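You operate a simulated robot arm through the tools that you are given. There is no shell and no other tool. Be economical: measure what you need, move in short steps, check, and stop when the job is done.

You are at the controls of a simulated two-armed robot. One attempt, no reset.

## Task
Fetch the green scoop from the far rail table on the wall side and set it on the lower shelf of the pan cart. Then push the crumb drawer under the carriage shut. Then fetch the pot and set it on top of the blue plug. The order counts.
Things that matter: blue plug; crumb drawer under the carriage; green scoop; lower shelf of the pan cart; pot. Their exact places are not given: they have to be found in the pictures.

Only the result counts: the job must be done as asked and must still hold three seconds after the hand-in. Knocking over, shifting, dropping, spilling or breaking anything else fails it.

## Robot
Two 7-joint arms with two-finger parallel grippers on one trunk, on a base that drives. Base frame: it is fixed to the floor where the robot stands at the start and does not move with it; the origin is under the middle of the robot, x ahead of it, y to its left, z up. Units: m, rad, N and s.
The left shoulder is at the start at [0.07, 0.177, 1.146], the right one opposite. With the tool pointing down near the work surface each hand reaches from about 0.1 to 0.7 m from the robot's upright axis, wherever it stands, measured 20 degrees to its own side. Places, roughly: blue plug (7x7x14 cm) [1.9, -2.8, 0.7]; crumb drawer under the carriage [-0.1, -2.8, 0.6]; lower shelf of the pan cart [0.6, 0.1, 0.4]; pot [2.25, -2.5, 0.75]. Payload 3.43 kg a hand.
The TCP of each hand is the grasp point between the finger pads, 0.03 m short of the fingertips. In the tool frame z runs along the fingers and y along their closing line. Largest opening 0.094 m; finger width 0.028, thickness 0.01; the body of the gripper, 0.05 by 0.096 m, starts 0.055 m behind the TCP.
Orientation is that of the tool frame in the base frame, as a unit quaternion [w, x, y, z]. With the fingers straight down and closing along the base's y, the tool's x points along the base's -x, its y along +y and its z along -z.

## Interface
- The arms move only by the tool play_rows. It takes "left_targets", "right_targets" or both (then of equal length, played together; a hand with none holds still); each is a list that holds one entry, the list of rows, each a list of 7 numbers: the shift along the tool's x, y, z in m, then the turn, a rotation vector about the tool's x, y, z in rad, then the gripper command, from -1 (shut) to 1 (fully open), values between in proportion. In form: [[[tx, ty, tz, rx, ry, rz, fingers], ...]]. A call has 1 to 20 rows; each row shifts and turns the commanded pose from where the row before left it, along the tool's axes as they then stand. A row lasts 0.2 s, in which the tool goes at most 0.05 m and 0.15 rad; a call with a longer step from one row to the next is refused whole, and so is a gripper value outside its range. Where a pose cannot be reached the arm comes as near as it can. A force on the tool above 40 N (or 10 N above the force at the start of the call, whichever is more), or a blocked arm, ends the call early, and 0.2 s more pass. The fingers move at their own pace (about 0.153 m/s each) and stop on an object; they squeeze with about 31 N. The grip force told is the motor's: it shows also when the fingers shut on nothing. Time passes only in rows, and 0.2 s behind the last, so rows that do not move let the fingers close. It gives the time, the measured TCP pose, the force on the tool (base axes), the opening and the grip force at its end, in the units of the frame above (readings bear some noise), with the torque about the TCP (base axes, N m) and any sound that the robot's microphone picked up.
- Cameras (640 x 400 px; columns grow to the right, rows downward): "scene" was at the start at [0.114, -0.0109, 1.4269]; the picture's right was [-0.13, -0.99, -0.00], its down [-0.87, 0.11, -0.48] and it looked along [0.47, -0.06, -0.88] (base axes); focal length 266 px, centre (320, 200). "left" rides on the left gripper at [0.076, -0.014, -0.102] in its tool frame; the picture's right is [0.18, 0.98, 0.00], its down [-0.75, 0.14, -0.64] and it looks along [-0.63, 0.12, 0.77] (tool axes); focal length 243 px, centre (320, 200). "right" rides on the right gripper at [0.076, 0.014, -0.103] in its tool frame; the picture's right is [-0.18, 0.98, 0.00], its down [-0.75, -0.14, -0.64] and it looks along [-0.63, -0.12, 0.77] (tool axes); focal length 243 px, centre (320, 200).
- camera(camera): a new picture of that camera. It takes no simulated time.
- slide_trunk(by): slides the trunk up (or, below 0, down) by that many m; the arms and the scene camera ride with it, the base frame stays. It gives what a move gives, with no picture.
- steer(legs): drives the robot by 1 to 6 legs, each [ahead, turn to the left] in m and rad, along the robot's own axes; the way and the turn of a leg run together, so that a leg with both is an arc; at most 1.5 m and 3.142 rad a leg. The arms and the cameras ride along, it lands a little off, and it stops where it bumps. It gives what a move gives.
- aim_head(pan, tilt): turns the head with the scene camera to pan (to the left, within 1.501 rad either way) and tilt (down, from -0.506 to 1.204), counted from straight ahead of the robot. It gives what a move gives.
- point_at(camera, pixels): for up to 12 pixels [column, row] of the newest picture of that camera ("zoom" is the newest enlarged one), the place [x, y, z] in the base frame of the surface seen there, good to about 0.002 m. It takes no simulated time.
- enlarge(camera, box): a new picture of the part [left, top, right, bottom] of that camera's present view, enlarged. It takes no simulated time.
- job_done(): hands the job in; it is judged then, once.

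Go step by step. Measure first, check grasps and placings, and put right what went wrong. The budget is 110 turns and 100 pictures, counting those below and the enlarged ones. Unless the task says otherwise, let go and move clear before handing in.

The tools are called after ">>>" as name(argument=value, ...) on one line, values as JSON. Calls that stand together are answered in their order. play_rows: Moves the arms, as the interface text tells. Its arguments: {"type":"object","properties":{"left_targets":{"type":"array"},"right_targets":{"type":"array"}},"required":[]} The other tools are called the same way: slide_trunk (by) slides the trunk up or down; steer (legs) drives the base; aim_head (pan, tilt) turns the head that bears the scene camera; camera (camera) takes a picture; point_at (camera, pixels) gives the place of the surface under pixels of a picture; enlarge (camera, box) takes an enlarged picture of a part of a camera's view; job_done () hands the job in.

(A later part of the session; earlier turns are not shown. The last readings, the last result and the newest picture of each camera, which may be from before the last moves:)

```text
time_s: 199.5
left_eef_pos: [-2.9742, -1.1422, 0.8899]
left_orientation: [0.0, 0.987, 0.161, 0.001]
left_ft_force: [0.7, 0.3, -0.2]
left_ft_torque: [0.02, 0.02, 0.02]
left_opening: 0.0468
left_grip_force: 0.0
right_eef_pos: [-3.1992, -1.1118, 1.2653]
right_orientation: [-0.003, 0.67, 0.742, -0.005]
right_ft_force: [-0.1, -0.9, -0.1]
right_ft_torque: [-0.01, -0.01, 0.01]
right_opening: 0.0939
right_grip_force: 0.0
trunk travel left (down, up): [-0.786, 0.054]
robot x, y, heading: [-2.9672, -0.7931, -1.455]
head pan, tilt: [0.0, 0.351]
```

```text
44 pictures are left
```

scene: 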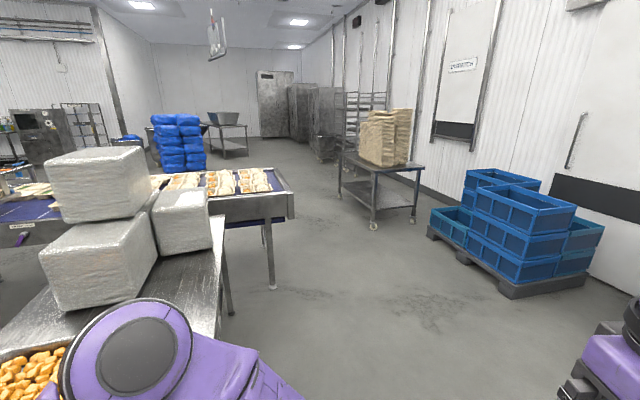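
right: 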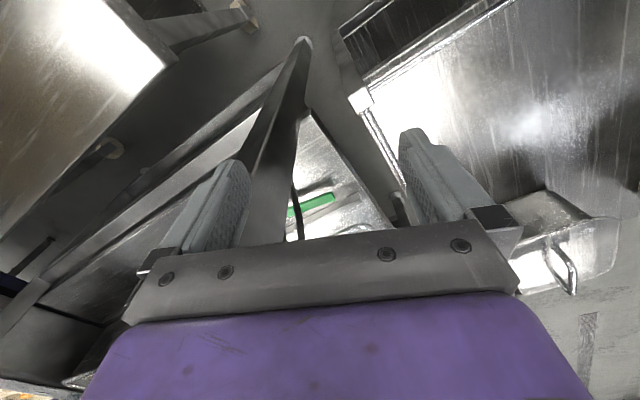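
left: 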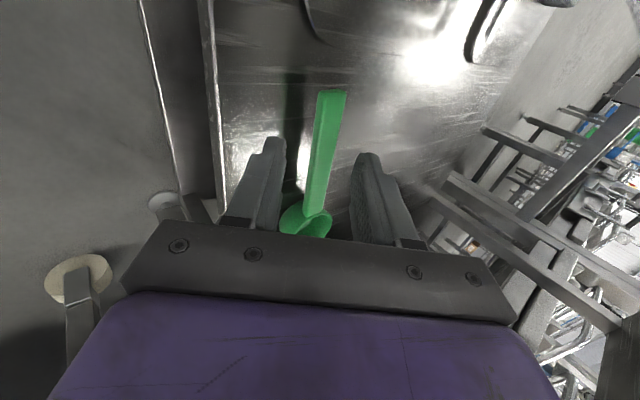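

Blocked again at (-2.97,-0.79). I look down-left to see what is touching.

>>> aim_head(pan=0.9, tilt=1.1)

>>> camera(camera="scene")

>>> point_at(camera="scene", pixels=[[330, 60], [250, 100], [150, 60], [100, 150], [200, 200], [400, 100], [300, 160]])

```text
time_s: 200.7
left_eef_pos: [-2.9748, -1.1418, 0.8898]
left_orientation: [-0.001, 0.987, 0.162, 0.002]
left_ft_force: [0.5, 1.0, 0.0]
left_ft_torque: [-0.01, 0.01, -0.03]
left_opening: 0.0468
left_grip_force: 0.0
right_eef_pos: [-3.2002, -1.109, 1.2663]
right_orientation: [-0.003, 0.671, 0.742, -0.006]
right_ft_force: [-0.7, 0.8, 0.6]
right_ft_torque: [0.03, 0.02, -0.01]
right_opening: 0.0942
right_grip_force: 0.0
trunk travel left (down, up): [-0.786, 0.054]
robot x, y, heading: [-2.9648, -0.7962, -1.452]
head pan, tilt: [0.901, 1.1]
```

```text
43 pictures are left
```

scene: 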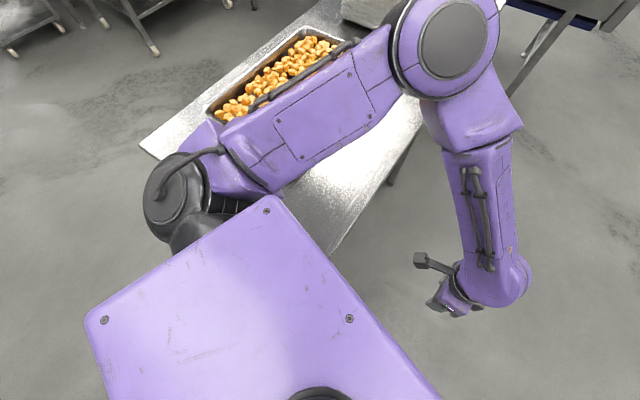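

```text
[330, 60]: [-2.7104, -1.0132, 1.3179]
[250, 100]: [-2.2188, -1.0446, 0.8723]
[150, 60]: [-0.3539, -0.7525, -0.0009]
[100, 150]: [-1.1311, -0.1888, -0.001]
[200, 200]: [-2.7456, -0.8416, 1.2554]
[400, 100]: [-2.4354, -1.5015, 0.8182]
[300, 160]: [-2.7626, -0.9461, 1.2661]
```

The base touched the grey table's corner. I back up, shift further from the table and go round with more room.

>>> steer(legs=[[-0.3, 0], [0, -0.75], [0.65, 0], [0, 0.87], [1.1, 0], [1.1, 0]])

>>> steer(legs=[[0, 0.6], [1.1, 0], [0, 1.15]])

>>> aim_head(pan=0.0, tilt=0.35)

>>> camera(camera="scene")

```text
time_s: 220.5
left_eef_pos: [-2.7981, -3.4584, 0.8904]
left_orientation: [0.0, 0.973, 0.232, 0.001]
left_ft_force: [0.0, 0.4, -0.2]
left_ft_torque: [0.02, -0.01, -0.05]
left_opening: 0.0468
left_grip_force: 0.0
right_eef_pos: [-3.0233, -3.4593, 1.2667]
right_orientation: [-0.003, 0.614, 0.789, -0.006]
right_ft_force: [0.3, 0.7, -1.0]
right_ft_torque: [0.02, -0.03, -0.04]
right_opening: 0.0941
right_grip_force: 0.0
trunk travel left (down, up): [-0.786, 0.054]
robot x, y, heading: [-2.8385, -3.1131, -1.31]
head pan, tilt: [0.901, 1.1]
```

```text
time_s: 226.2
left_eef_pos: [-2.0352, -3.8614, 0.8891]
left_orientation: [0.001, 0.847, 0.532, -0.001]
left_ft_force: [0.7, 0.0, 0.2]
left_ft_torque: [-0.01, 0.02, 0.01]
left_opening: 0.0472
left_grip_force: 0.1
right_eef_pos: [-2.2117, -3.9985, 1.2657]
right_orientation: [0.002, 0.326, 0.945, -0.008]
right_ft_force: [0.1, -0.3, -0.4]
right_ft_torque: [0.04, 0.04, 0.02]
right_opening: 0.0942
right_grip_force: 0.0
trunk travel left (down, up): [-0.786, 0.054]
robot x, y, heading: [-2.2866, -3.6249, -0.533]
head pan, tilt: [0.901, 1.1]
stopped in leg 2: the robot was blocked; the commanded pose is now the measured one
```

```text
time_s: 227.4
left_eef_pos: [-2.037, -3.8625, 0.8892]
left_orientation: [0.0, 0.847, 0.532, 0.001]
left_ft_force: [0.1, -0.8, 0.5]
left_ft_torque: [0.0, -0.01, 0.03]
left_opening: 0.0472
left_grip_force: 0.1
right_eef_pos: [-2.2129, -3.9999, 1.2669]
right_orientation: [0.003, 0.326, 0.945, -0.007]
right_ft_force: [-0.6, -0.8, -0.6]
right_ft_torque: [-0.04, 0.01, -0.03]
right_opening: 0.094
right_grip_force: 0.0
trunk travel left (down, up): [-0.786, 0.054]
robot x, y, heading: [-2.2888, -3.6267, -0.535]
head pan, tilt: [0.0, 0.351]
```

```text
42 pictures are left
```

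scene: 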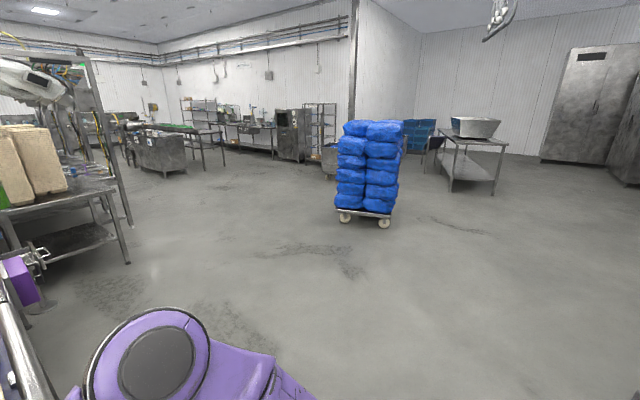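

The base brushed the conveyor's far corner. I swing wider, then go along the far side.

>>> steer(legs=[[0, -0.6], [0.55, 0], [0, 1.5], [1.2, 0]])

>>> aim_head(pan=0.45, tilt=0.4)

>>> camera(camera="scene")

```text
time_s: 228.9
left_eef_pos: [-2.1299, -3.9297, 0.8906]
left_orientation: [0.001, 0.925, 0.379, -0.002]
left_ft_force: [-0.1, 0.1, 0.1]
left_ft_torque: [-0.03, -0.01, 0.0]
left_opening: 0.0472
left_grip_force: 0.0
right_eef_pos: [-2.3454, -3.9981, 1.2703]
right_orientation: [0.001, 0.484, 0.875, -0.01]
right_ft_force: [-0.2, 0.0, 0.5]
right_ft_torque: [0.03, -0.01, -0.01]
right_opening: 0.0939
right_grip_force: 0.0
trunk travel left (down, up): [-0.786, 0.054]
robot x, y, heading: [-2.2881, -3.624, -0.876]
head pan, tilt: [0.0, 0.351]
stopped in leg 1: the robot was blocked; the commanded pose is now the measured one
```

```text
time_s: 229.8
left_eef_pos: [-2.1324, -3.9301, 0.8918]
left_orientation: [0.0, 0.925, 0.379, -0.002]
left_ft_force: [0.5, 0.1, -0.1]
left_ft_torque: [0.03, 0.03, -0.01]
left_opening: 0.0471
left_grip_force: 0.0
right_eef_pos: [-2.3469, -3.9997, 1.269]
right_orientation: [0.001, 0.485, 0.875, -0.01]
right_ft_force: [0.2, 0.0, 0.6]
right_ft_torque: [-0.01, 0.0, 0.02]
right_opening: 0.0939
right_grip_force: 0.0
trunk travel left (down, up): [-0.786, 0.054]
robot x, y, heading: [-2.2877, -3.6178, -0.88]
head pan, tilt: [0.45, 0.4]
```

```text
41 pictures are left
```

scene: 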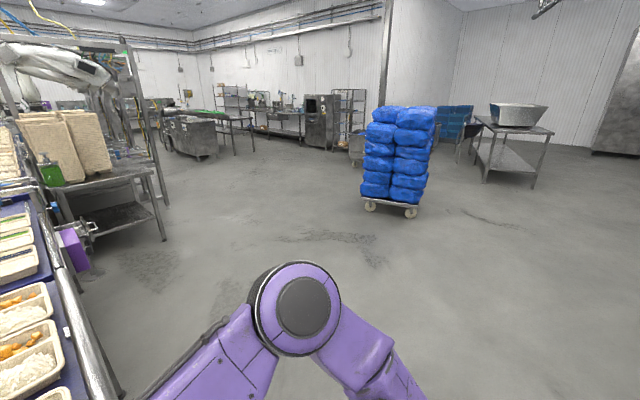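

A purple box hangs under the conveyor side at (72,250), likely the crumb drawer. I back up a little, turn right and go wider.

>>> steer(legs=[[-0.2, 0], [0, -0.35], [0.75, 0], [0, 1.6], [1.0, 0]])

>>> aim_head(pan=0.5, tilt=0.4)

>>> camera(camera="scene")

```text
time_s: 244.7
left_eef_pos: [-0.8886, -3.7588, 0.8894]
left_orientation: [0.001, 0.537, 0.843, -0.001]
left_ft_force: [-0.1, -0.5, 0.4]
left_ft_torque: [0.0, 0.02, -0.05]
left_opening: 0.0472
left_grip_force: 0.0
right_eef_pos: [-0.8955, -3.9819, 1.2685]
right_orientation: [0.007, -0.11, 0.994, -0.008]
right_ft_force: [0.7, 0.1, -0.8]
right_ft_torque: [-0.01, 0.0, -0.01]
right_opening: 0.094
right_grip_force: 0.1
trunk travel left (down, up): [-0.786, 0.054]
robot x, y, heading: [-1.2331, -3.8064, 0.352]
head pan, tilt: [0.45, 0.4]
```

```text
time_s: 245.3
left_eef_pos: [-0.8883, -3.759, 0.8915]
left_orientation: [0.001, 0.537, 0.844, -0.001]
left_ft_force: [-0.4, 0.1, -0.3]
left_ft_torque: [0.03, -0.04, 0.03]
left_opening: 0.0469
left_grip_force: 0.1
right_eef_pos: [-0.8949, -3.9832, 1.267]
right_orientation: [0.006, -0.111, 0.994, -0.008]
right_ft_force: [0.3, 0.2, 0.0]
right_ft_torque: [0.01, -0.01, -0.04]
right_opening: 0.0938
right_grip_force: 0.0
trunk travel left (down, up): [-0.786, 0.054]
robot x, y, heading: [-1.2308, -3.8045, 0.355]
head pan, tilt: [0.499, 0.4]
```

```text
40 pictures are left
```

scene: 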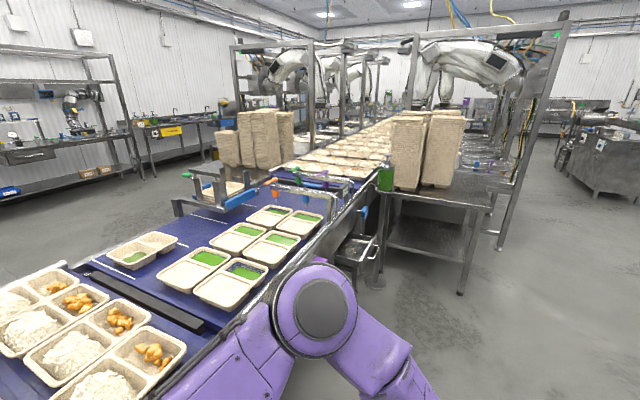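

A steel drawer with a handle sticks out at (358,252). I enlarge and measure.

>>> enlarge(camera="scene", box=[300, 190, 420, 300])

>>> point_at(camera="zoom", pixels=[[400, 310], [360, 330], [250, 330], [300, 370], [320, 260], [380, 270], [230, 250], [220, 180], [420, 110], [130, 360], [340, 345]])

```text
3.64 times, centred on (360, 245) of scene
```

zoom: 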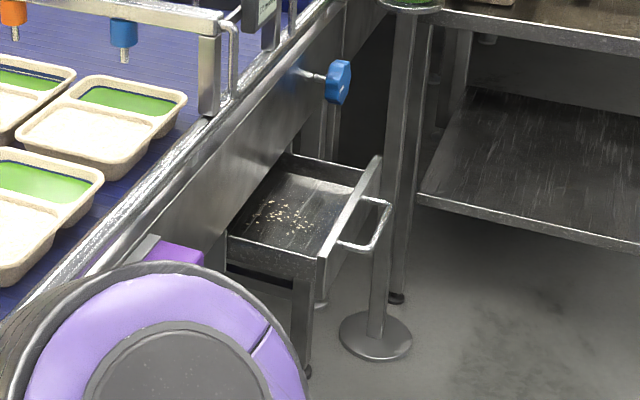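

```text
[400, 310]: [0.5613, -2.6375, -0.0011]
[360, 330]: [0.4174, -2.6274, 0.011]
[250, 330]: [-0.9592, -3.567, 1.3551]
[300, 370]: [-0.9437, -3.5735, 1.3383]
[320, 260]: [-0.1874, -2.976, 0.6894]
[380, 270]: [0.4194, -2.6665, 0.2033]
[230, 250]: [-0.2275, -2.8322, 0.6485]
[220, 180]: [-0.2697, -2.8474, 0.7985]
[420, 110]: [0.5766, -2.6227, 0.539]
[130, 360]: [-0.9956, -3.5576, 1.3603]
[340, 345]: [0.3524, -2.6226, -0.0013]
```

The drawer sticks out about 15 cm, front corner (-0.187,-2.976,0.69), opening along (0.41,-0.91). I drive to stand before it with heading ≈1.99.

>>> steer(legs=[[0, -0.18], [1.27, 0], [0, 1.8]])

>>> aim_head(pan=-0.1, tilt=0.9)

>>> camera(camera="scene")

```text
time_s: 256.6
left_eef_pos: [-0.0647, -3.2624, 0.8902]
left_orientation: [0.001, -0.235, 0.972, 0.001]
left_ft_force: [0.3, 0.2, 0.3]
left_ft_torque: [0.02, 0.03, 0.01]
left_opening: 0.0469
left_grip_force: 0.1
right_eef_pos: [0.1602, -3.2627, 1.2686]
right_orientation: [-0.01, 0.791, -0.611, 0.001]
right_ft_force: [0.2, 0.2, 0.0]
right_ft_torque: [-0.02, 0.02, 0.0]
right_opening: 0.0939
right_grip_force: 0.1
trunk travel left (down, up): [-0.786, 0.054]
robot x, y, heading: [-0.0029, -3.5992, 1.96]
head pan, tilt: [0.499, 0.4]
```

```text
time_s: 257.6
left_eef_pos: [-0.065, -3.2632, 0.8919]
left_orientation: [0.002, -0.234, 0.972, 0.001]
left_ft_force: [-0.8, -0.3, 0.1]
left_ft_torque: [0.02, 0.01, 0.0]
left_opening: 0.0467
left_grip_force: 0.1
right_eef_pos: [0.1601, -3.2612, 1.2691]
right_orientation: [-0.01, 0.792, -0.611, 0.001]
right_ft_force: [-0.1, 0.0, -0.5]
right_ft_torque: [-0.02, 0.02, 0.01]
right_opening: 0.0941
right_grip_force: 0.0
trunk travel left (down, up): [-0.786, 0.054]
robot x, y, heading: [-0.0073, -3.6011, 1.957]
head pan, tilt: [-0.099, 0.901]
```

```text
38 pictures are left
```

scene: 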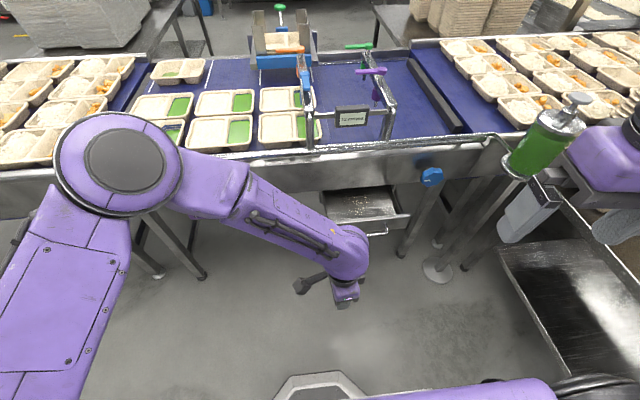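

The drawer is directly ahead of the left hand at (365,210). I measure the front panel.

>>> enlarge(camera="scene", box=[300, 150, 460, 290])

>>> point_at(camera="zoom", pixels=[[180, 285], [250, 285], [330, 275], [430, 252], [270, 340], [340, 325], [350, 300], [440, 280], [100, 170], [390, 170], [250, 315], [410, 300]])

```text
2.86 times, centred on (380, 220) of scene
```

zoom: 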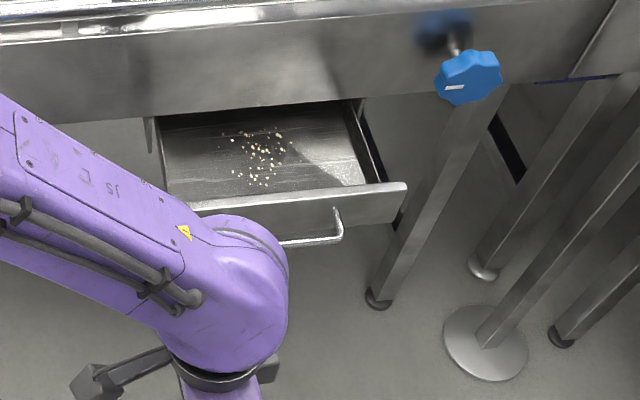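

```text
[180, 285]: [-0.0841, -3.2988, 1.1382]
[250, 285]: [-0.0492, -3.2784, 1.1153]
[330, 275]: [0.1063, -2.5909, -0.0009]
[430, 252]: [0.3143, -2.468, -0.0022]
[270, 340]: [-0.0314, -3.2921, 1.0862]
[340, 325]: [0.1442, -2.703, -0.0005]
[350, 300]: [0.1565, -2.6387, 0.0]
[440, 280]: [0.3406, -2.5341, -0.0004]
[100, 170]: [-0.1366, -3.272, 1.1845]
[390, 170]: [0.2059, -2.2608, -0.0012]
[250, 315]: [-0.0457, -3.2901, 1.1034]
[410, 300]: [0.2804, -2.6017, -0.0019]
```

>>> point_at(camera="zoom", pixels=[[380, 195], [375, 215], [300, 205], [300, 225], [315, 241], [250, 105], [200, 100], [400, 190], [340, 110], [340, 225], [260, 205], [280, 80]])

```text
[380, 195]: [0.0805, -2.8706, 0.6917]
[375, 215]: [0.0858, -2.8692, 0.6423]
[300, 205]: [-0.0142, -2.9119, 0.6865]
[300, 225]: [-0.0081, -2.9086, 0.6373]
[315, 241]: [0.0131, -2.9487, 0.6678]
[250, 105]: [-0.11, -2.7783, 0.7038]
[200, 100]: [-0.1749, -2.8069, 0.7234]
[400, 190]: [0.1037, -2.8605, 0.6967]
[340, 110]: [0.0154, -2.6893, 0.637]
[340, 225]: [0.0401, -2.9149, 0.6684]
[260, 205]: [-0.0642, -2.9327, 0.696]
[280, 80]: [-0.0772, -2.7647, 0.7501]
```

Panel runs from (-0.187,-2.976) to (0.104,-2.86), handle bar at z≈0.665 about 4.5 cm out; travel to close about 15 cm. I square the left hand to the drawer, fingers shut, and bring it opposite the handle's middle.

>>> play_rows(left_targets=[[[0, 0, 0, 0, 0, -0.15, -1], [0, 0, 0, 0, 0, -0.15, -1], [0, 0, 0, 0, 0, -0.15, -1], [0, 0, 0, 0, 0, -0.15, -1], [0, 0, 0, 0, 0, -0.15, -1], [0, 0, 0, 0, 0, -0.15, -1], [0, 0, 0, 0, 0, -0.15, -1], [0, 0, 0, 0, 0, -0.15, -1], [0, 0, 0, 0, 0, -0.15, -1], [0, 0, 0, 0, 0, -0.15, -1], [-0.015, -0.041, 0, 0, 0, 0, -1], [-0.015, -0.041, 0, 0, 0, 0, -1], [-0.015, -0.041, 0, 0, 0, 0, -1], [-0.015, -0.041, 0, 0, 0, 0, -1], [0, 0, 0, 0, 0, 0, -1]]])

>>> play_rows(left_targets=[[[0, 0, 0, 0, -0.15, 0, -1], [0, 0, 0, 0, -0.15, 0, -1], [0, 0, 0, 0, -0.15, 0, -1], [0, 0, 0, 0, -0.15, 0, -1], [0, 0, 0, 0, -0.15, 0, -1], [0, 0, 0, 0, -0.15, 0, -1], [0, 0, 0, 0, -0.15, 0, -1], [0, 0, 0, 0, -0.15, 0, -1], [0, 0, 0, 0, -0.15, 0, -1], [0, 0, 0, 0, -0.15, 0, -1], [0, 0, 0, 0, 0, 0, -1]]])

>>> camera(camera="scene")

```text
time_s: 260.8
left_eef_pos: [0.0467, -3.1588, 0.892]
left_orientation: [-0.002, 0.835, -0.551, 0.001]
left_ft_force: [-0.3, -0.4, -0.2]
left_ft_torque: [0.03, 0.02, 0.03]
left_opening: 0.0001
left_grip_force: 30.6
left hand out of reach, approached as far as the arm can: row 14
right_eef_pos: [0.1594, -3.2629, 1.2683]
right_orientation: [-0.011, 0.792, -0.611, 0.001]
right_ft_force: [-0.5, -0.7, 0.6]
right_ft_torque: [0.01, 0.01, -0.01]
right_opening: 0.0938
right_grip_force: 0.0
trunk travel left (down, up): [-0.786, 0.054]
robot x, y, heading: [-0.0058, -3.6048, 1.964]
head pan, tilt: [-0.099, 0.901]
```

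```text
time_s: 263.4
left_eef_pos: [-0.0198, -3.1421, 0.8798]
left_orientation: [-0.345, 0.606, -0.391, -0.601]
left_ft_force: [0.2, 0.4, -0.4]
left_ft_torque: [-0.03, 0.0, -0.02]
left_opening: 0.0001
left_grip_force: 31.0
left hand out of reach, approached as far as the arm can: row 10
right_eef_pos: [0.161, -3.2625, 1.269]
right_orientation: [-0.01, 0.791, -0.611, 0.001]
right_ft_force: [1.1, 0.0, -0.4]
right_ft_torque: [-0.01, 0.01, 0.02]
right_opening: 0.094
right_grip_force: 0.1
trunk travel left (down, up): [-0.786, 0.054]
robot x, y, heading: [-0.0083, -3.6052, 1.964]
head pan, tilt: [-0.099, 0.901]
stopped in row 11 (left hand): the arm was blocked; the commanded pose is now the measured one
```

```text
36 pictures are left
```

scene: 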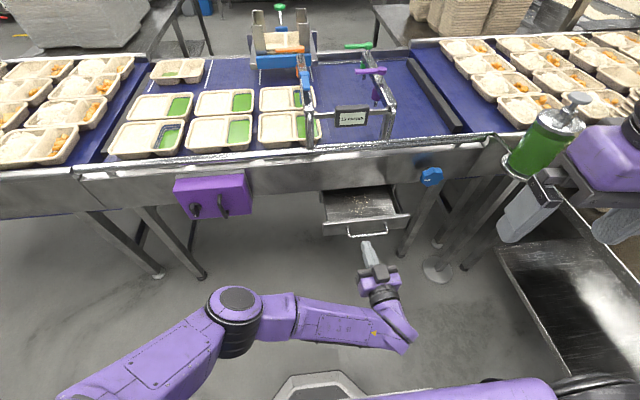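

The hand points at the drawer and the handle shows at (348–388,233). I measure it and lower the left hand to its height.

>>> point_at(camera="scene", pixels=[[368, 234], [350, 234], [386, 233], [368, 226], [325, 232], [408, 222], [368, 245]])

>>> play_rows(left_targets=[[[0.036, 0, 0, 0, 0, 0, -1], [0.036, 0, 0, 0, 0, 0, -1], [0.036, 0, 0, 0, 0, 0, -1], [0.036, 0, 0, 0, 0, 0, -1], [0.036, 0, 0, 0, 0, 0, -1], [0.034, 0, 0, 0, 0, 0, -1], [0, 0, 0, 0, 0, 0, -1]]])

>>> camera(camera="scene")

```text
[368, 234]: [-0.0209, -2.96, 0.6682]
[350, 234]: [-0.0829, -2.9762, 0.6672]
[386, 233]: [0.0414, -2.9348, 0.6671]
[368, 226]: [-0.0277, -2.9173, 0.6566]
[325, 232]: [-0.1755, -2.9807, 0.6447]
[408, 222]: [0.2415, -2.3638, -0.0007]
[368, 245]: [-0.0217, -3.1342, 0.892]
```

```text
time_s: 264.6
left_eef_pos: [-0.1549, -3.1151, 0.7803]
left_orientation: [0.334, -0.559, 0.351, 0.673]
left_ft_force: [-0.2, -0.4, 0.1]
left_ft_torque: [0.01, 0.02, 0.02]
left_opening: 0.0
left_grip_force: 31.3
left hand out of reach, approached as far as the arm can: row 2, 3, 4, 5, 6
right_eef_pos: [0.1594, -3.2638, 1.2683]
right_orientation: [-0.01, 0.792, -0.611, 0.0]
right_ft_force: [1.0, -0.1, 0.1]
right_ft_torque: [-0.01, -0.02, 0.01]
right_opening: 0.0942
right_grip_force: 0.1
trunk travel left (down, up): [-0.786, 0.054]
robot x, y, heading: [-0.005, -3.6032, 1.962]
head pan, tilt: [-0.099, 0.901]
stopped in row 6 (left hand): the arm was blocked; the commanded pose is now the measured one
```

```text
35 pictures are left
```

scene: 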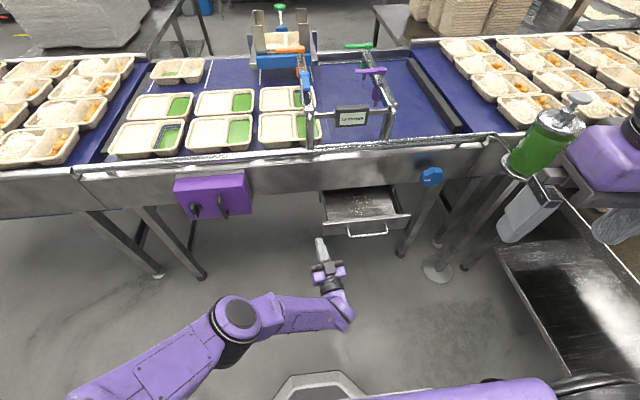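

The wrist is too close to the body. I back the base 0.2 m and lower the trunk 0.115 m, then align with the handle.

>>> steer(legs=[[-0.2, 0]])

>>> slide_trunk(by=-0.115)

>>> camera(camera="scene")

```text
time_s: 266.3
left_eef_pos: [-0.0776, -3.304, 0.7808]
left_orientation: [0.334, -0.558, 0.352, 0.673]
left_ft_force: [-0.2, 0.2, 0.7]
left_ft_torque: [0.03, -0.01, 0.05]
left_opening: 0.0
left_grip_force: 31.4
right_eef_pos: [0.2361, -3.4491, 1.2673]
right_orientation: [-0.009, 0.792, -0.611, 0.001]
right_ft_force: [0.2, 0.4, -0.2]
right_ft_torque: [0.0, 0.0, 0.02]
right_opening: 0.0941
right_grip_force: 0.0
trunk travel left (down, up): [-0.786, 0.054]
robot x, y, heading: [0.0709, -3.7917, 1.959]
head pan, tilt: [-0.099, 0.901]
```

```text
time_s: 267.7
left_eef_pos: [-0.0784, -3.3034, 0.6656]
left_orientation: [0.334, -0.558, 0.352, 0.673]
left_ft_force: [-0.1, -0.4, -0.1]
left_ft_torque: [0.0, 0.02, -0.03]
left_opening: 0.0
left_grip_force: 30.9
right_eef_pos: [0.2376, -3.4491, 1.1536]
right_orientation: [-0.01, 0.792, -0.611, 0.001]
right_ft_force: [0.7, 0.2, 0.2]
right_ft_torque: [-0.01, -0.05, -0.03]
right_opening: 0.0943
right_grip_force: 0.0
trunk travel left (down, up): [-0.671, 0.169]
robot x, y, heading: [0.0733, -3.7943, 1.959]
head pan, tilt: [-0.099, 0.901]
```

```text
34 pictures are left
```

scene: 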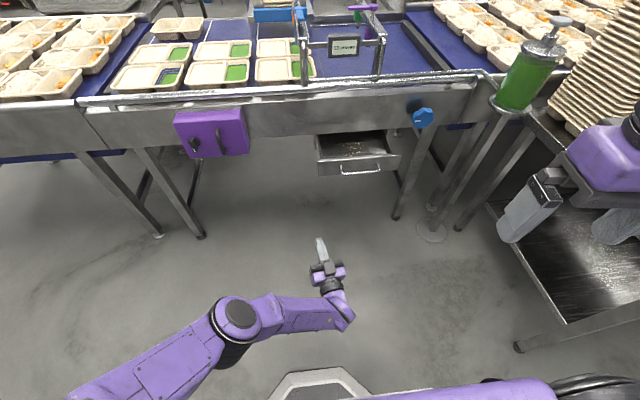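

Ready to align: I straighten the tool, shift 7 cm right to aim at the panel left of the handle post, then drive 0.25 m closer.

>>> play_rows(left_targets=[[[0, 0, 0, 0.065, 0.065, 0, -1], [0, 0, 0, 0.065, 0.065, 0, -1], [0.005, -0.035, 0, 0, 0, 0, -1], [0.005, -0.035, 0, 0, 0, 0, -1], [0, 0, 0, 0, 0, 0, -1]]])

>>> steer(legs=[[0.22, 0]])

>>> camera(camera="scene")

```text
time_s: 269.1
left_eef_pos: [-0.0898, -3.2731, 0.6484]
left_orientation: [0.311, -0.571, 0.408, 0.641]
left_ft_force: [0.0, -0.2, -0.1]
left_ft_torque: [-0.02, 0.0, -0.01]
left_opening: 0.0
left_grip_force: 30.5
left hand out of reach, approached as far as the arm can: row 4
right_eef_pos: [0.2358, -3.4502, 1.1526]
right_orientation: [-0.01, 0.791, -0.611, 0.001]
right_ft_force: [-0.1, 0.2, 0.0]
right_ft_torque: [0.01, 0.0, 0.03]
right_opening: 0.094
right_grip_force: 0.2
trunk travel left (down, up): [-0.671, 0.169]
robot x, y, heading: [0.0741, -3.7925, 1.963]
head pan, tilt: [-0.099, 0.901]
stopped in row 5 (left hand): the arm was blocked; the commanded pose is now the measured one
```

```text
time_s: 270.8
left_eef_pos: [-0.1705, -3.0707, 0.6477]
left_orientation: [0.312, -0.572, 0.409, 0.639]
left_ft_force: [-0.2, 0.6, -1.1]
left_ft_torque: [0.03, 0.01, 0.0]
left_opening: 0.0
left_grip_force: 31.2
right_eef_pos: [0.1552, -3.2485, 1.153]
right_orientation: [-0.011, 0.791, -0.611, 0.002]
right_ft_force: [-0.8, 0.2, 0.3]
right_ft_torque: [-0.03, 0.0, -0.01]
right_opening: 0.0942
right_grip_force: 0.0
trunk travel left (down, up): [-0.671, 0.169]
robot x, y, heading: [-0.0104, -3.5899, 1.955]
head pan, tilt: [-0.099, 0.901]
```

```text
33 pictures are left
```

scene: 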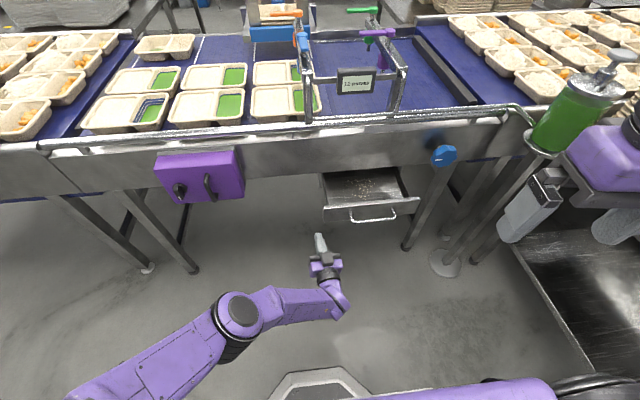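

The fingertips are about 6 cm from the panel and must move about 7 cm to the right. I do that with a small advance.

>>> play_rows(left_targets=[[[0, -0.018, 0.01, 0, 0, 0, -1], [0, -0.018, 0.01, 0, 0, 0, -1], [0, -0.018, 0.01, 0, 0, 0, -1], [0, -0.018, 0.005, 0, 0, 0, -1], [0, 0, 0, 0, 0, 0, -1]]])

>>> enlarge(camera="scene", box=[260, 150, 460, 275])

```text
time_s: 272.2
left_eef_pos: [-0.2204, -3.0558, 0.6443]
left_orientation: [0.27, -0.567, 0.408, 0.662]
left_ft_force: [0.4, -0.9, 0.1]
left_ft_torque: [-0.03, -0.04, 0.0]
left_opening: 0.0
left_grip_force: 31.3
left hand out of reach, approached as far as the arm can: row 1, 2, 3, 4
right_eef_pos: [0.1549, -3.2486, 1.1543]
right_orientation: [-0.011, 0.791, -0.612, 0.001]
right_ft_force: [-0.2, -0.2, -0.1]
right_ft_torque: [-0.01, -0.01, 0.01]
right_opening: 0.094
right_grip_force: 0.0
trunk travel left (down, up): [-0.671, 0.169]
robot x, y, heading: [-0.0102, -3.5871, 1.958]
head pan, tilt: [-0.099, 0.901]
stopped in row 5 (left hand): the arm was blocked; the commanded pose is now the measured one
```

```text
3.20 times, centred on (360, 212) of scene
```

zoom: 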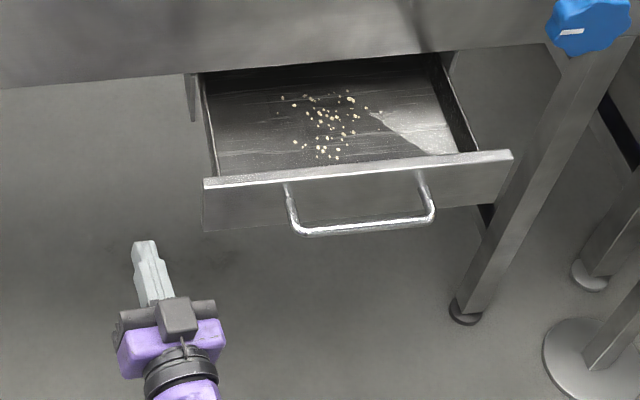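

The arm is at a joint limit sideways, so I turn the base right by 0.2 rad instead to bring the fist opposite the panel.

>>> steer(legs=[[0, -0.2]])

>>> enlarge(camera="scene", box=[220, 130, 460, 280])

```text
time_s: 273.4
left_eef_pos: [-0.1083, -3.0247, 0.6441]
left_orientation: [0.335, -0.523, 0.463, 0.632]
left_ft_force: [0.0, 0.0, -0.2]
left_ft_torque: [-0.02, -0.02, 0.0]
left_opening: 0.0
left_grip_force: 30.9
right_eef_pos: [0.2199, -3.2886, 1.153]
right_orientation: [-0.01, 0.725, -0.688, 0.003]
right_ft_force: [0.1, -0.9, 1.0]
right_ft_torque: [0.01, 0.01, 0.01]
right_opening: 0.0941
right_grip_force: 0.0
trunk travel left (down, up): [-0.671, 0.169]
robot x, y, heading: [-0.0113, -3.5877, 1.756]
head pan, tilt: [-0.099, 0.901]
```

```text
2.67 times, centred on (340, 205) of scene
```

zoom: 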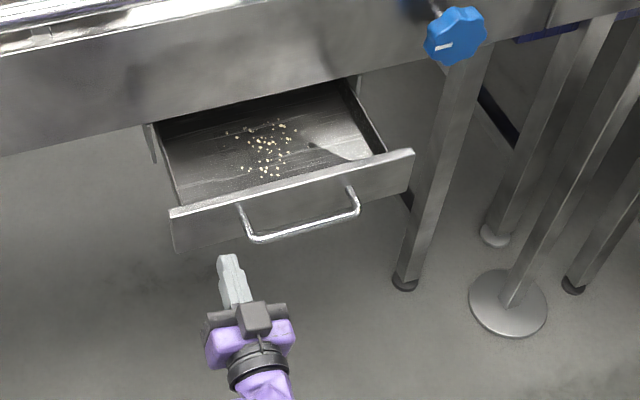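

The fist aims at the panel between its edge and the handle post. I push along the drawer's axis.

>>> play_rows(left_targets=[[[0, 0.001, 0.02, 0, 0, 0, -1], [0, 0.001, 0.02, 0, 0, 0, -1], [0, 0.001, 0.015, 0, 0, 0, -1], [0, 0.001, 0.015, 0, 0, 0, -1], [0, 0.001, 0.015, 0, 0, 0, -1], [0, 0.001, 0.015, 0, 0, 0, -1], [0, 0.001, 0.015, 0, 0, 0, -1], [0, 0.001, 0.015, 0, 0, 0, -1], [0, 0.001, 0.015, 0, 0, 0, -1], [0, 0.001, 0.015, 0, 0, 0, -1]]])

>>> enlarge(camera="scene", box=[220, 130, 460, 280])

```text
time_s: 275.8
left_eef_pos: [-0.2229, -2.9388, 0.6845]
left_orientation: [0.3, -0.519, 0.458, 0.656]
left_ft_force: [-0.6, -0.2, 0.8]
left_ft_torque: [-0.01, 0.0, -0.01]
left_opening: 0.0
left_grip_force: 31.4
left hand out of reach, approached as far as the arm can: row 2, 3, 4, 5, 6, 7, 8, 9, 10
right_eef_pos: [0.2187, -3.2884, 1.153]
right_orientation: [-0.01, 0.726, -0.688, 0.002]
right_ft_force: [0.5, -0.4, -0.2]
right_ft_torque: [0.0, -0.02, -0.01]
right_opening: 0.0941
right_grip_force: 0.1
trunk travel left (down, up): [-0.671, 0.169]
robot x, y, heading: [-0.0105, -3.5893, 1.75]
head pan, tilt: [-0.099, 0.901]
stopped in row 10 (left hand): the arm was blocked; the commanded pose is now the measured one
```

```text
2.67 times, centred on (340, 205) of scene
```

zoom: 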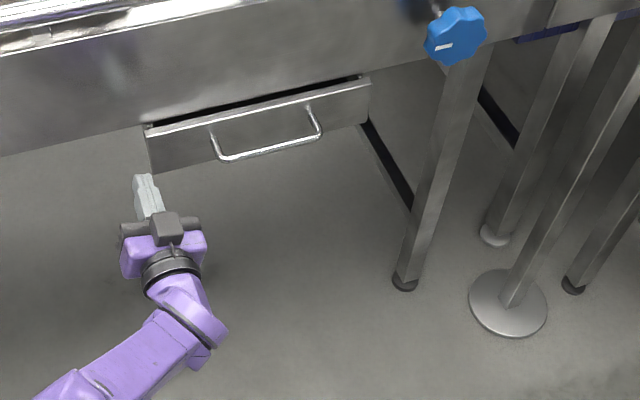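

The drawer has gone nearly home; about 2 cm seem left and the fist has drifted to its left edge. I measure.

>>> point_at(camera="zoom", pixels=[[160, 150], [190, 145], [250, 115], [360, 95], [250, 100], [350, 60], [150, 110], [262, 155], [170, 125], [150, 170]])

```text
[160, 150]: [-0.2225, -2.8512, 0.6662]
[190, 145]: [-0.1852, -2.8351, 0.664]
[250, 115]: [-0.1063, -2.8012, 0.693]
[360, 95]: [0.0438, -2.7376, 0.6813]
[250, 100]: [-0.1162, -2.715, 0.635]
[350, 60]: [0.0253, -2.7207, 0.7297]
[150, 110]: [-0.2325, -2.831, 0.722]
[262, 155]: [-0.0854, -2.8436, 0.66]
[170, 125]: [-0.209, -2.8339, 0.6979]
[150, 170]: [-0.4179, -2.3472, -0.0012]
```

About 2 cm remain. I turn the base right by 0.06 rad so that the fist faces the panel left of the handle, and nudge forward with the base.

>>> steer(legs=[[0, -0.06], [0.06, 0]])

>>> enlarge(camera="scene", box=[220, 130, 460, 280])

```text
time_s: 277.3
left_eef_pos: [-0.1921, -2.8709, 0.6842]
left_orientation: [0.317, -0.504, 0.473, 0.649]
left_ft_force: [0.2, 0.3, -0.4]
left_ft_torque: [0.02, -0.04, 0.0]
left_opening: 0.0
left_grip_force: 30.9
right_eef_pos: [0.23, -3.2443, 1.1529]
right_orientation: [0.01, -0.705, 0.709, -0.003]
right_ft_force: [-0.3, -0.3, 0.0]
right_ft_torque: [0.03, 0.04, 0.01]
right_opening: 0.0941
right_grip_force: 0.0
trunk travel left (down, up): [-0.671, 0.169]
robot x, y, heading: [-0.0203, -3.5349, 1.697]
head pan, tilt: [-0.099, 0.901]
stopped in leg 2: the force on the tool passed its limit (the readings are from after the stop); the commanded pose is now the measured one
```

```text
2.67 times, centred on (340, 205) of scene
```

zoom: 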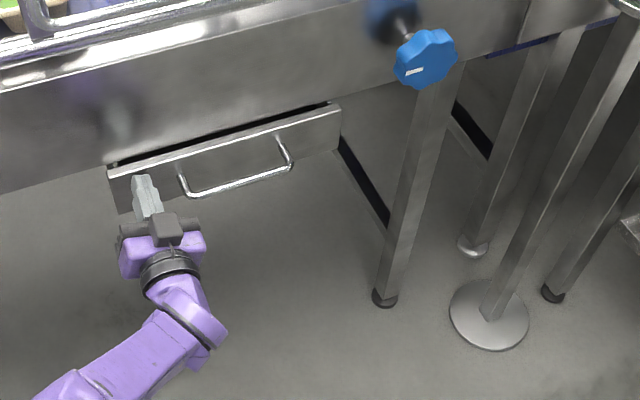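

Force limit hit on contact; I measure whether the panel moved.

>>> point_at(camera="zoom", pixels=[[220, 165], [220, 158], [330, 130], [125, 190], [200, 130], [300, 95], [240, 145], [300, 122]])

>>> play_rows(left_targets=[[[0, 0, 0.008, 0, 0, 0, -1], [0, 0, 0.008, 0, 0, 0, -1], [0, 0, 0.008, 0, 0, 0, -1], [0, 0, 0.008, 0, 0, 0, -1]]])

>>> enlarge(camera="scene", box=[220, 130, 460, 280])

```text
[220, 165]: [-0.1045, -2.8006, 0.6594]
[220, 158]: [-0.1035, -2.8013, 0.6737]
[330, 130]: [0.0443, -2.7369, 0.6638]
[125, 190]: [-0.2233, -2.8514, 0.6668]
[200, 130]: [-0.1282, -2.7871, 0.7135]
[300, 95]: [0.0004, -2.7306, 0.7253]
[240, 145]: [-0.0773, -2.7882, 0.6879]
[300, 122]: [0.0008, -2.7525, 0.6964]
```

```text
time_s: 277.9
left_eef_pos: [-0.1923, -2.8692, 0.6865]
left_orientation: [0.317, -0.508, 0.476, 0.644]
left_ft_force: [2.0, -13.6, 7.2]
left_ft_torque: [0.04, 0.2, 0.24]
left_opening: 0.0
left_grip_force: 31.1
left hand out of reach, approached as far as the arm can: row 1, 2
right_eef_pos: [0.2294, -3.248, 1.1541]
right_orientation: [0.011, -0.706, 0.708, -0.003]
right_ft_force: [-0.8, 0.1, -0.7]
right_ft_torque: [0.0, 0.0, 0.0]
right_opening: 0.094
right_grip_force: 0.1
trunk travel left (down, up): [-0.671, 0.169]
robot x, y, heading: [-0.0169, -3.5351, 1.695]
head pan, tilt: [-0.099, 0.901]
stopped in row 2 (left hand): the force on the tool passed its limit (the readings are from after the stop); the commanded pose is now the measured one
```

```text
2.67 times, centred on (340, 205) of scene
```

zoom: 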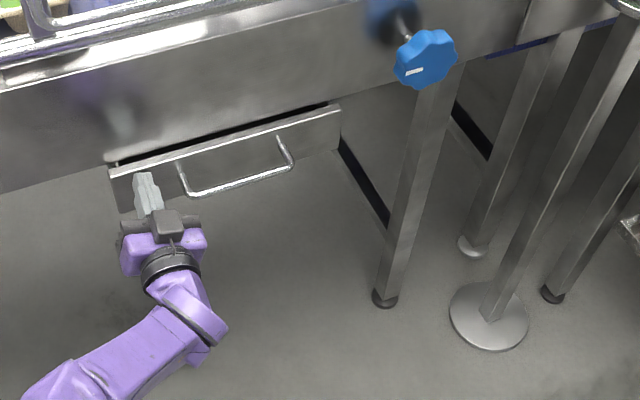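

40 N twice did not move the panel any further (still at (-0.104,-2.801)), so the drawer is at its stop, shut. I back away, straighten the left hand and raise the trunk.

>>> steer(legs=[[-0.35, 0]])

>>> slide_trunk(by=0.15)

>>> play_rows(left_targets=[[[0, 0, 0, 0, 0.15, 0, 0], [0, 0, 0, 0, 0.15, 0, 0], [0, 0, 0, 0, 0.15, 0, 0], [0, 0, 0, 0, 0.15, 0, 0], [0, 0, 0, 0, 0.15, 0, 0], [0, 0, 0, 0, 0.15, 0, 0], [0, 0, 0, 0, 0.15, 0, 0], [0, 0, 0, 0, 0.15, 0, 0], [0, 0, 0, 0, 0.15, 0, 0], [0, 0, 0, 0, 0.15, 0, 0]]])

>>> aim_head(pan=-1.1, tilt=0.4)

>>> camera(camera="scene")

```text
time_s: 280.1
left_eef_pos: [-0.1495, -3.2167, 0.683]
left_orientation: [0.317, -0.509, 0.476, 0.643]
left_ft_force: [-0.2, 0.4, -0.1]
left_ft_torque: [-0.01, 0.02, 0.01]
left_opening: 0.0
left_grip_force: 31.5
right_eef_pos: [0.2731, -3.5936, 1.1536]
right_orientation: [0.01, -0.707, 0.708, -0.003]
right_ft_force: [-0.4, 0.0, -0.4]
right_ft_torque: [0.03, -0.02, -0.01]
right_opening: 0.0941
right_grip_force: 0.1
trunk travel left (down, up): [-0.671, 0.169]
robot x, y, heading: [0.0281, -3.8804, 1.702]
head pan, tilt: [-0.099, 0.901]
```

```text
time_s: 281.9
left_eef_pos: [-0.1489, -3.2156, 0.8339]
left_orientation: [0.316, -0.509, 0.477, 0.643]
left_ft_force: [0.9, -0.1, 0.2]
left_ft_torque: [0.0, 0.02, -0.01]
left_opening: 0.0001
left_grip_force: 31.3
right_eef_pos: [0.2744, -3.5921, 1.3028]
right_orientation: [0.009, -0.707, 0.708, -0.002]
right_ft_force: [0.3, -0.2, 0.1]
right_ft_torque: [0.03, 0.03, 0.02]
right_opening: 0.094
right_grip_force: 0.0
trunk travel left (down, up): [-0.821, 0.019]
robot x, y, heading: [0.0246, -3.8795, 1.702]
head pan, tilt: [-0.099, 0.901]
```

```text
time_s: 284.1
left_eef_pos: [-0.2334, -3.2696, 0.8231]
left_orientation: [0.094, 0.811, -0.565, -0.123]
left_ft_force: [-0.2, -0.3, -0.4]
left_ft_torque: [0.01, 0.02, 0.03]
left_opening: 0.0471
left_grip_force: 0.1
left hand out of reach, approached as far as the arm can: row 1, 2, 3, 5, 6, 7, 8, 9, 10
right_eef_pos: [0.2718, -3.5923, 1.3034]
right_orientation: [0.011, -0.706, 0.708, -0.003]
right_ft_force: [-0.8, 0.1, 0.4]
right_ft_torque: [0.0, -0.02, 0.0]
right_opening: 0.0939
right_grip_force: 0.1
trunk travel left (down, up): [-0.821, 0.019]
robot x, y, heading: [0.0282, -3.8808, 1.7]
head pan, tilt: [-0.099, 0.901]
```

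```text
time_s: 285.4
left_eef_pos: [-0.2324, -3.2688, 0.8231]
left_orientation: [0.093, 0.811, -0.564, -0.124]
left_ft_force: [0.8, -0.1, -0.3]
left_ft_torque: [-0.01, -0.02, 0.02]
left_opening: 0.0472
left_grip_force: 0.0
right_eef_pos: [0.2744, -3.5913, 1.3036]
right_orientation: [0.01, -0.706, 0.708, -0.003]
right_ft_force: [-1.1, 0.6, -0.7]
right_ft_torque: [0.02, 0.0, -0.02]
right_opening: 0.0941
right_grip_force: 0.0
trunk travel left (down, up): [-0.821, 0.019]
robot x, y, heading: [0.0282, -3.8783, 1.705]
head pan, tilt: [-1.1, 0.4]
```

```text
27 pictures are left
```

scene: 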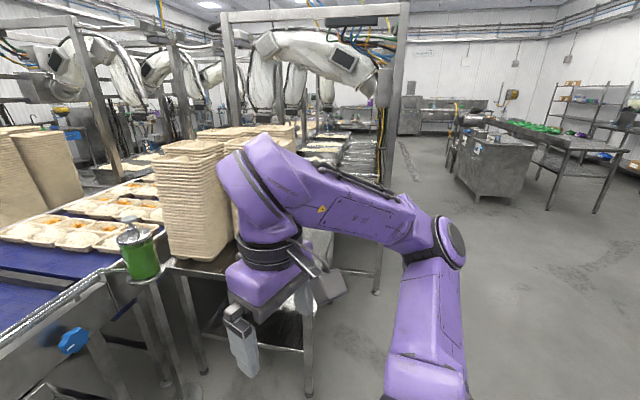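

I measure the cell's outer post and floor before driving along this side to the plug and pot.

>>> point_at(camera="scene", pixels=[[377, 285], [305, 390], [395, 60], [385, 200], [350, 160], [470, 190], [420, 250]])

>>> steer(legs=[[0, -1.5], [1.3, 0]])

>>> aim_head(pan=0.9, tilt=0.4)

>>> camera(camera="scene")

```text
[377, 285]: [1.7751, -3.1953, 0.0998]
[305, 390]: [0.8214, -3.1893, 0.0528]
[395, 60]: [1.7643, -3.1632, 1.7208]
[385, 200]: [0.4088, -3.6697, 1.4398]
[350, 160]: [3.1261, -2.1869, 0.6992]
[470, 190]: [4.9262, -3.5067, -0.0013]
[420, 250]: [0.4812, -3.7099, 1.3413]
```

```text
time_s: 295.6
left_eef_pos: [1.9139, -3.3769, 0.8241]
left_orientation: [0.019, -0.193, 0.969, 0.155]
left_ft_force: [-0.2, -0.4, 0.5]
left_ft_torque: [0.02, -0.02, 0.0]
left_opening: 0.047
left_grip_force: 0.1
right_eef_pos: [1.6091, -3.8959, 1.3026]
right_orientation: [0.006, -0.019, 1.0, -0.008]
right_ft_force: [0.4, -0.3, 0.1]
right_ft_torque: [-0.02, 0.0, -0.01]
right_opening: 0.0941
right_grip_force: 0.1
trunk travel left (down, up): [-0.821, 0.019]
robot x, y, heading: [1.3121, -3.6594, 0.165]
head pan, tilt: [-1.1, 0.4]
```

```text
time_s: 297.6
left_eef_pos: [1.9135, -3.3769, 0.8237]
left_orientation: [0.019, -0.193, 0.969, 0.154]
left_ft_force: [-0.1, -0.1, -0.6]
left_ft_torque: [-0.02, -0.02, 0.01]
left_opening: 0.0467
left_grip_force: 0.0
right_eef_pos: [1.6093, -3.894, 1.3032]
right_orientation: [0.005, -0.018, 1.0, -0.009]
right_ft_force: [-0.6, -0.1, 0.4]
right_ft_torque: [-0.03, 0.02, 0.02]
right_opening: 0.0938
right_grip_force: 0.1
trunk travel left (down, up): [-0.821, 0.019]
robot x, y, heading: [1.3135, -3.6589, 0.164]
head pan, tilt: [0.901, 0.4]
```

```text
26 pictures are left
```

scene: 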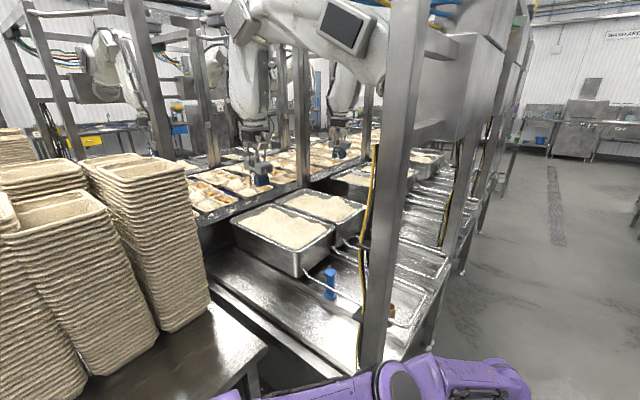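

The blue plug stands at (330,282) on this rail table; something with brown at (393,311) may be the pot. I enlarge and measure.

>>> enlarge(camera="scene", box=[280, 220, 460, 340])

>>> point_at(camera="scene", pixels=[[330, 270], [330, 285], [330, 298], [324, 283], [336, 283], [393, 311], [390, 285], [380, 300], [410, 340], [300, 330], [370, 345]])

```text
3.33 times, centred on (370, 280) of scene
```

zoom: 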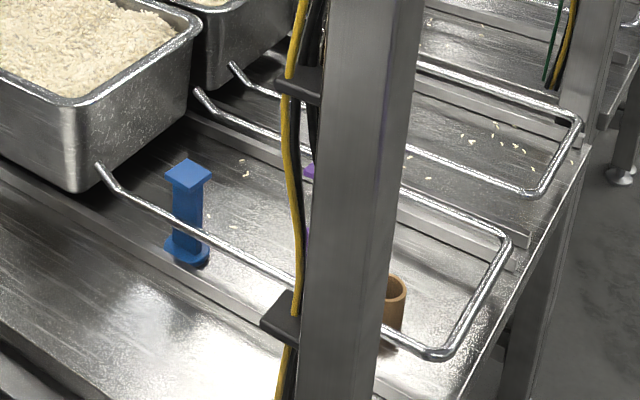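

```text
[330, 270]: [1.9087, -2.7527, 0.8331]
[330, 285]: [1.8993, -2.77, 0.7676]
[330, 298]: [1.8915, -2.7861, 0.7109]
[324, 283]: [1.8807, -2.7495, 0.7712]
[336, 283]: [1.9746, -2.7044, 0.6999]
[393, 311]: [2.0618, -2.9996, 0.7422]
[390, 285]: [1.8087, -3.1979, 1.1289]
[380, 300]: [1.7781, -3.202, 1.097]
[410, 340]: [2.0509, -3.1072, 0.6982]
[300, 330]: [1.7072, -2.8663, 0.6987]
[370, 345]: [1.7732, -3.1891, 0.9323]
```

The plug stands at (1.905,-2.765), top z≈0.838. The pot should be deeper inside. I retract and straighten the left hand, then drive to face this bay.

>>> play_rows(left_targets=[[[0, 0, -0.02, 0.15, 0, 0, 1], [0, 0, -0.02, 0.15, 0, 0, 1], [0, 0, -0.03, 0, 0, 0.107, 1], [0, 0, -0.03, 0, 0, 0.107, 1], [0.04, 0, -0.02, 0, 0, 0, 1], [0.04, 0, -0.02, 0, 0, 0, 1], [0.04, 0, -0.02, 0, 0, 0, 1], [0.04, 0, -0.02, 0, 0, 0, 1], [0.04, 0, -0.02, 0, 0, 0, 1], [0.04, 0, -0.02, 0, 0, 0, 1], [0.03, 0, 0, 0, 0, 0, 1]]])

>>> steer(legs=[[0, -0.1], [1.22, 0], [0, 1.92]])

>>> aim_head(pan=0.0, tilt=0.75)

>>> camera(camera="scene")

```text
time_s: 300.0
left_eef_pos: [1.6317, -3.4373, 1.0168]
left_orientation: [0.045, -0.083, 0.995, 0.012]
left_ft_force: [-0.3, -0.2, -0.5]
left_ft_torque: [0.04, 0.02, 0.02]
left_opening: 0.094
left_grip_force: 0.1
right_eef_pos: [1.6092, -3.8952, 1.3028]
right_orientation: [0.005, -0.018, 1.0, -0.009]
right_ft_force: [-0.3, 0.1, 0.1]
right_ft_torque: [-0.01, 0.01, -0.03]
right_opening: 0.0939
right_grip_force: 0.0
trunk travel left (down, up): [-0.821, 0.019]
robot x, y, heading: [1.3156, -3.6579, 0.164]
head pan, tilt: [0.901, 0.4]
```

```text
time_s: 311.4
left_eef_pos: [2.2389, -3.3378, 1.0165]
left_orientation: [-0.018, 0.841, -0.539, -0.045]
left_ft_force: [0.8, 0.3, -0.1]
left_ft_torque: [-0.01, 0.01, -0.02]
left_opening: 0.0939
left_grip_force: 0.0
right_eef_pos: [2.685, -3.24, 1.3022]
right_orientation: [-0.01, 0.805, -0.593, 0.001]
right_ft_force: [-0.1, -0.7, -0.4]
right_ft_torque: [0.02, -0.02, 0.02]
right_opening: 0.0941
right_grip_force: 0.0
trunk travel left (down, up): [-0.821, 0.019]
robot x, y, heading: [2.54, -3.5868, 2.001]
head pan, tilt: [0.901, 0.4]
```

```text
time_s: 312.6
left_eef_pos: [2.2388, -3.338, 1.0167]
left_orientation: [-0.018, 0.841, -0.539, -0.044]
left_ft_force: [0.0, -0.2, -0.2]
left_ft_torque: [0.01, 0.01, 0.0]
left_opening: 0.0942
left_grip_force: 0.2
right_eef_pos: [2.685, -3.2402, 1.3034]
right_orientation: [-0.01, 0.806, -0.592, 0.001]
right_ft_force: [-0.3, 0.8, -0.6]
right_ft_torque: [0.04, -0.01, 0.0]
right_opening: 0.0939
right_grip_force: 0.0
trunk travel left (down, up): [-0.821, 0.019]
robot x, y, heading: [2.5365, -3.5898, 2.007]
head pan, tilt: [0.0, 0.75]
```

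```text
24 pictures are left
```

scene: 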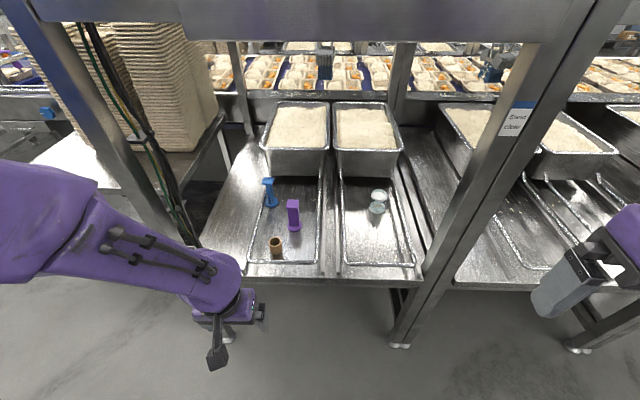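

Now seen: blue plug (269,195), purple block (293,215), brown cup (276,245), and a whitish pot at (378,200). I enlarge and measure.

>>> enlarge(camera="scene", box=[240, 160, 420, 280])

>>> point_at(camera="zoom", pixels=[[500, 118], [500, 155], [495, 185], [470, 165], [525, 165], [480, 120], [520, 120], [105, 75], [95, 75], [115, 82], [100, 160], [190, 160]])

>>> point_at(camera="scene", pixels=[[415, 278], [280, 278], [230, 265], [410, 300], [340, 180], [415, 245], [300, 30], [500, 200], [335, 180], [290, 172]])

```text
3.33 times, centred on (330, 220) of scene
```

zoom: 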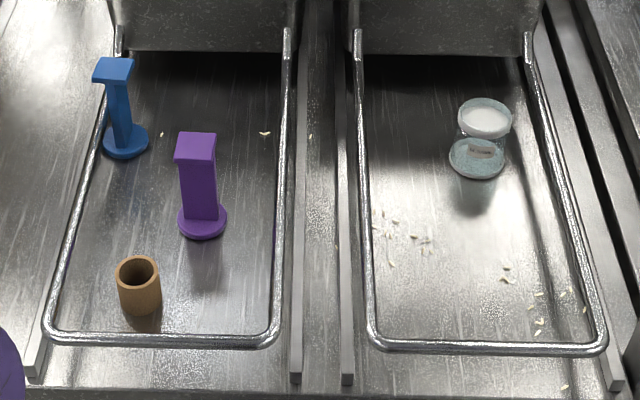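

```text
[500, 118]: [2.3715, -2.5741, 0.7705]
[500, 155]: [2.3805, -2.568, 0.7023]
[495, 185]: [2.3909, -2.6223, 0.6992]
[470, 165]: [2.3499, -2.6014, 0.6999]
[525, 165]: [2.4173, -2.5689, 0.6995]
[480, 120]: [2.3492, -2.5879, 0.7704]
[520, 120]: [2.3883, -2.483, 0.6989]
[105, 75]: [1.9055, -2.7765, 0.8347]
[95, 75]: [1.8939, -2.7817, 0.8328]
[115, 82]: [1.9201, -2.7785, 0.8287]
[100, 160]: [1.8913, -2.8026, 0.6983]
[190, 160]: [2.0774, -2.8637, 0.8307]
```

```text
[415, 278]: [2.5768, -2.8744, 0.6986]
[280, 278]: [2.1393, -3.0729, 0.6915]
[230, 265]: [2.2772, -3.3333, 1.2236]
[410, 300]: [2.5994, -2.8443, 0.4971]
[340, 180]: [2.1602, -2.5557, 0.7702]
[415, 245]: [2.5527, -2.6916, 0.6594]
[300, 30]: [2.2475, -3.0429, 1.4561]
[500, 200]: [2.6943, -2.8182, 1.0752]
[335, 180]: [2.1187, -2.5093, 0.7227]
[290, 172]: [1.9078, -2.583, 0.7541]
```

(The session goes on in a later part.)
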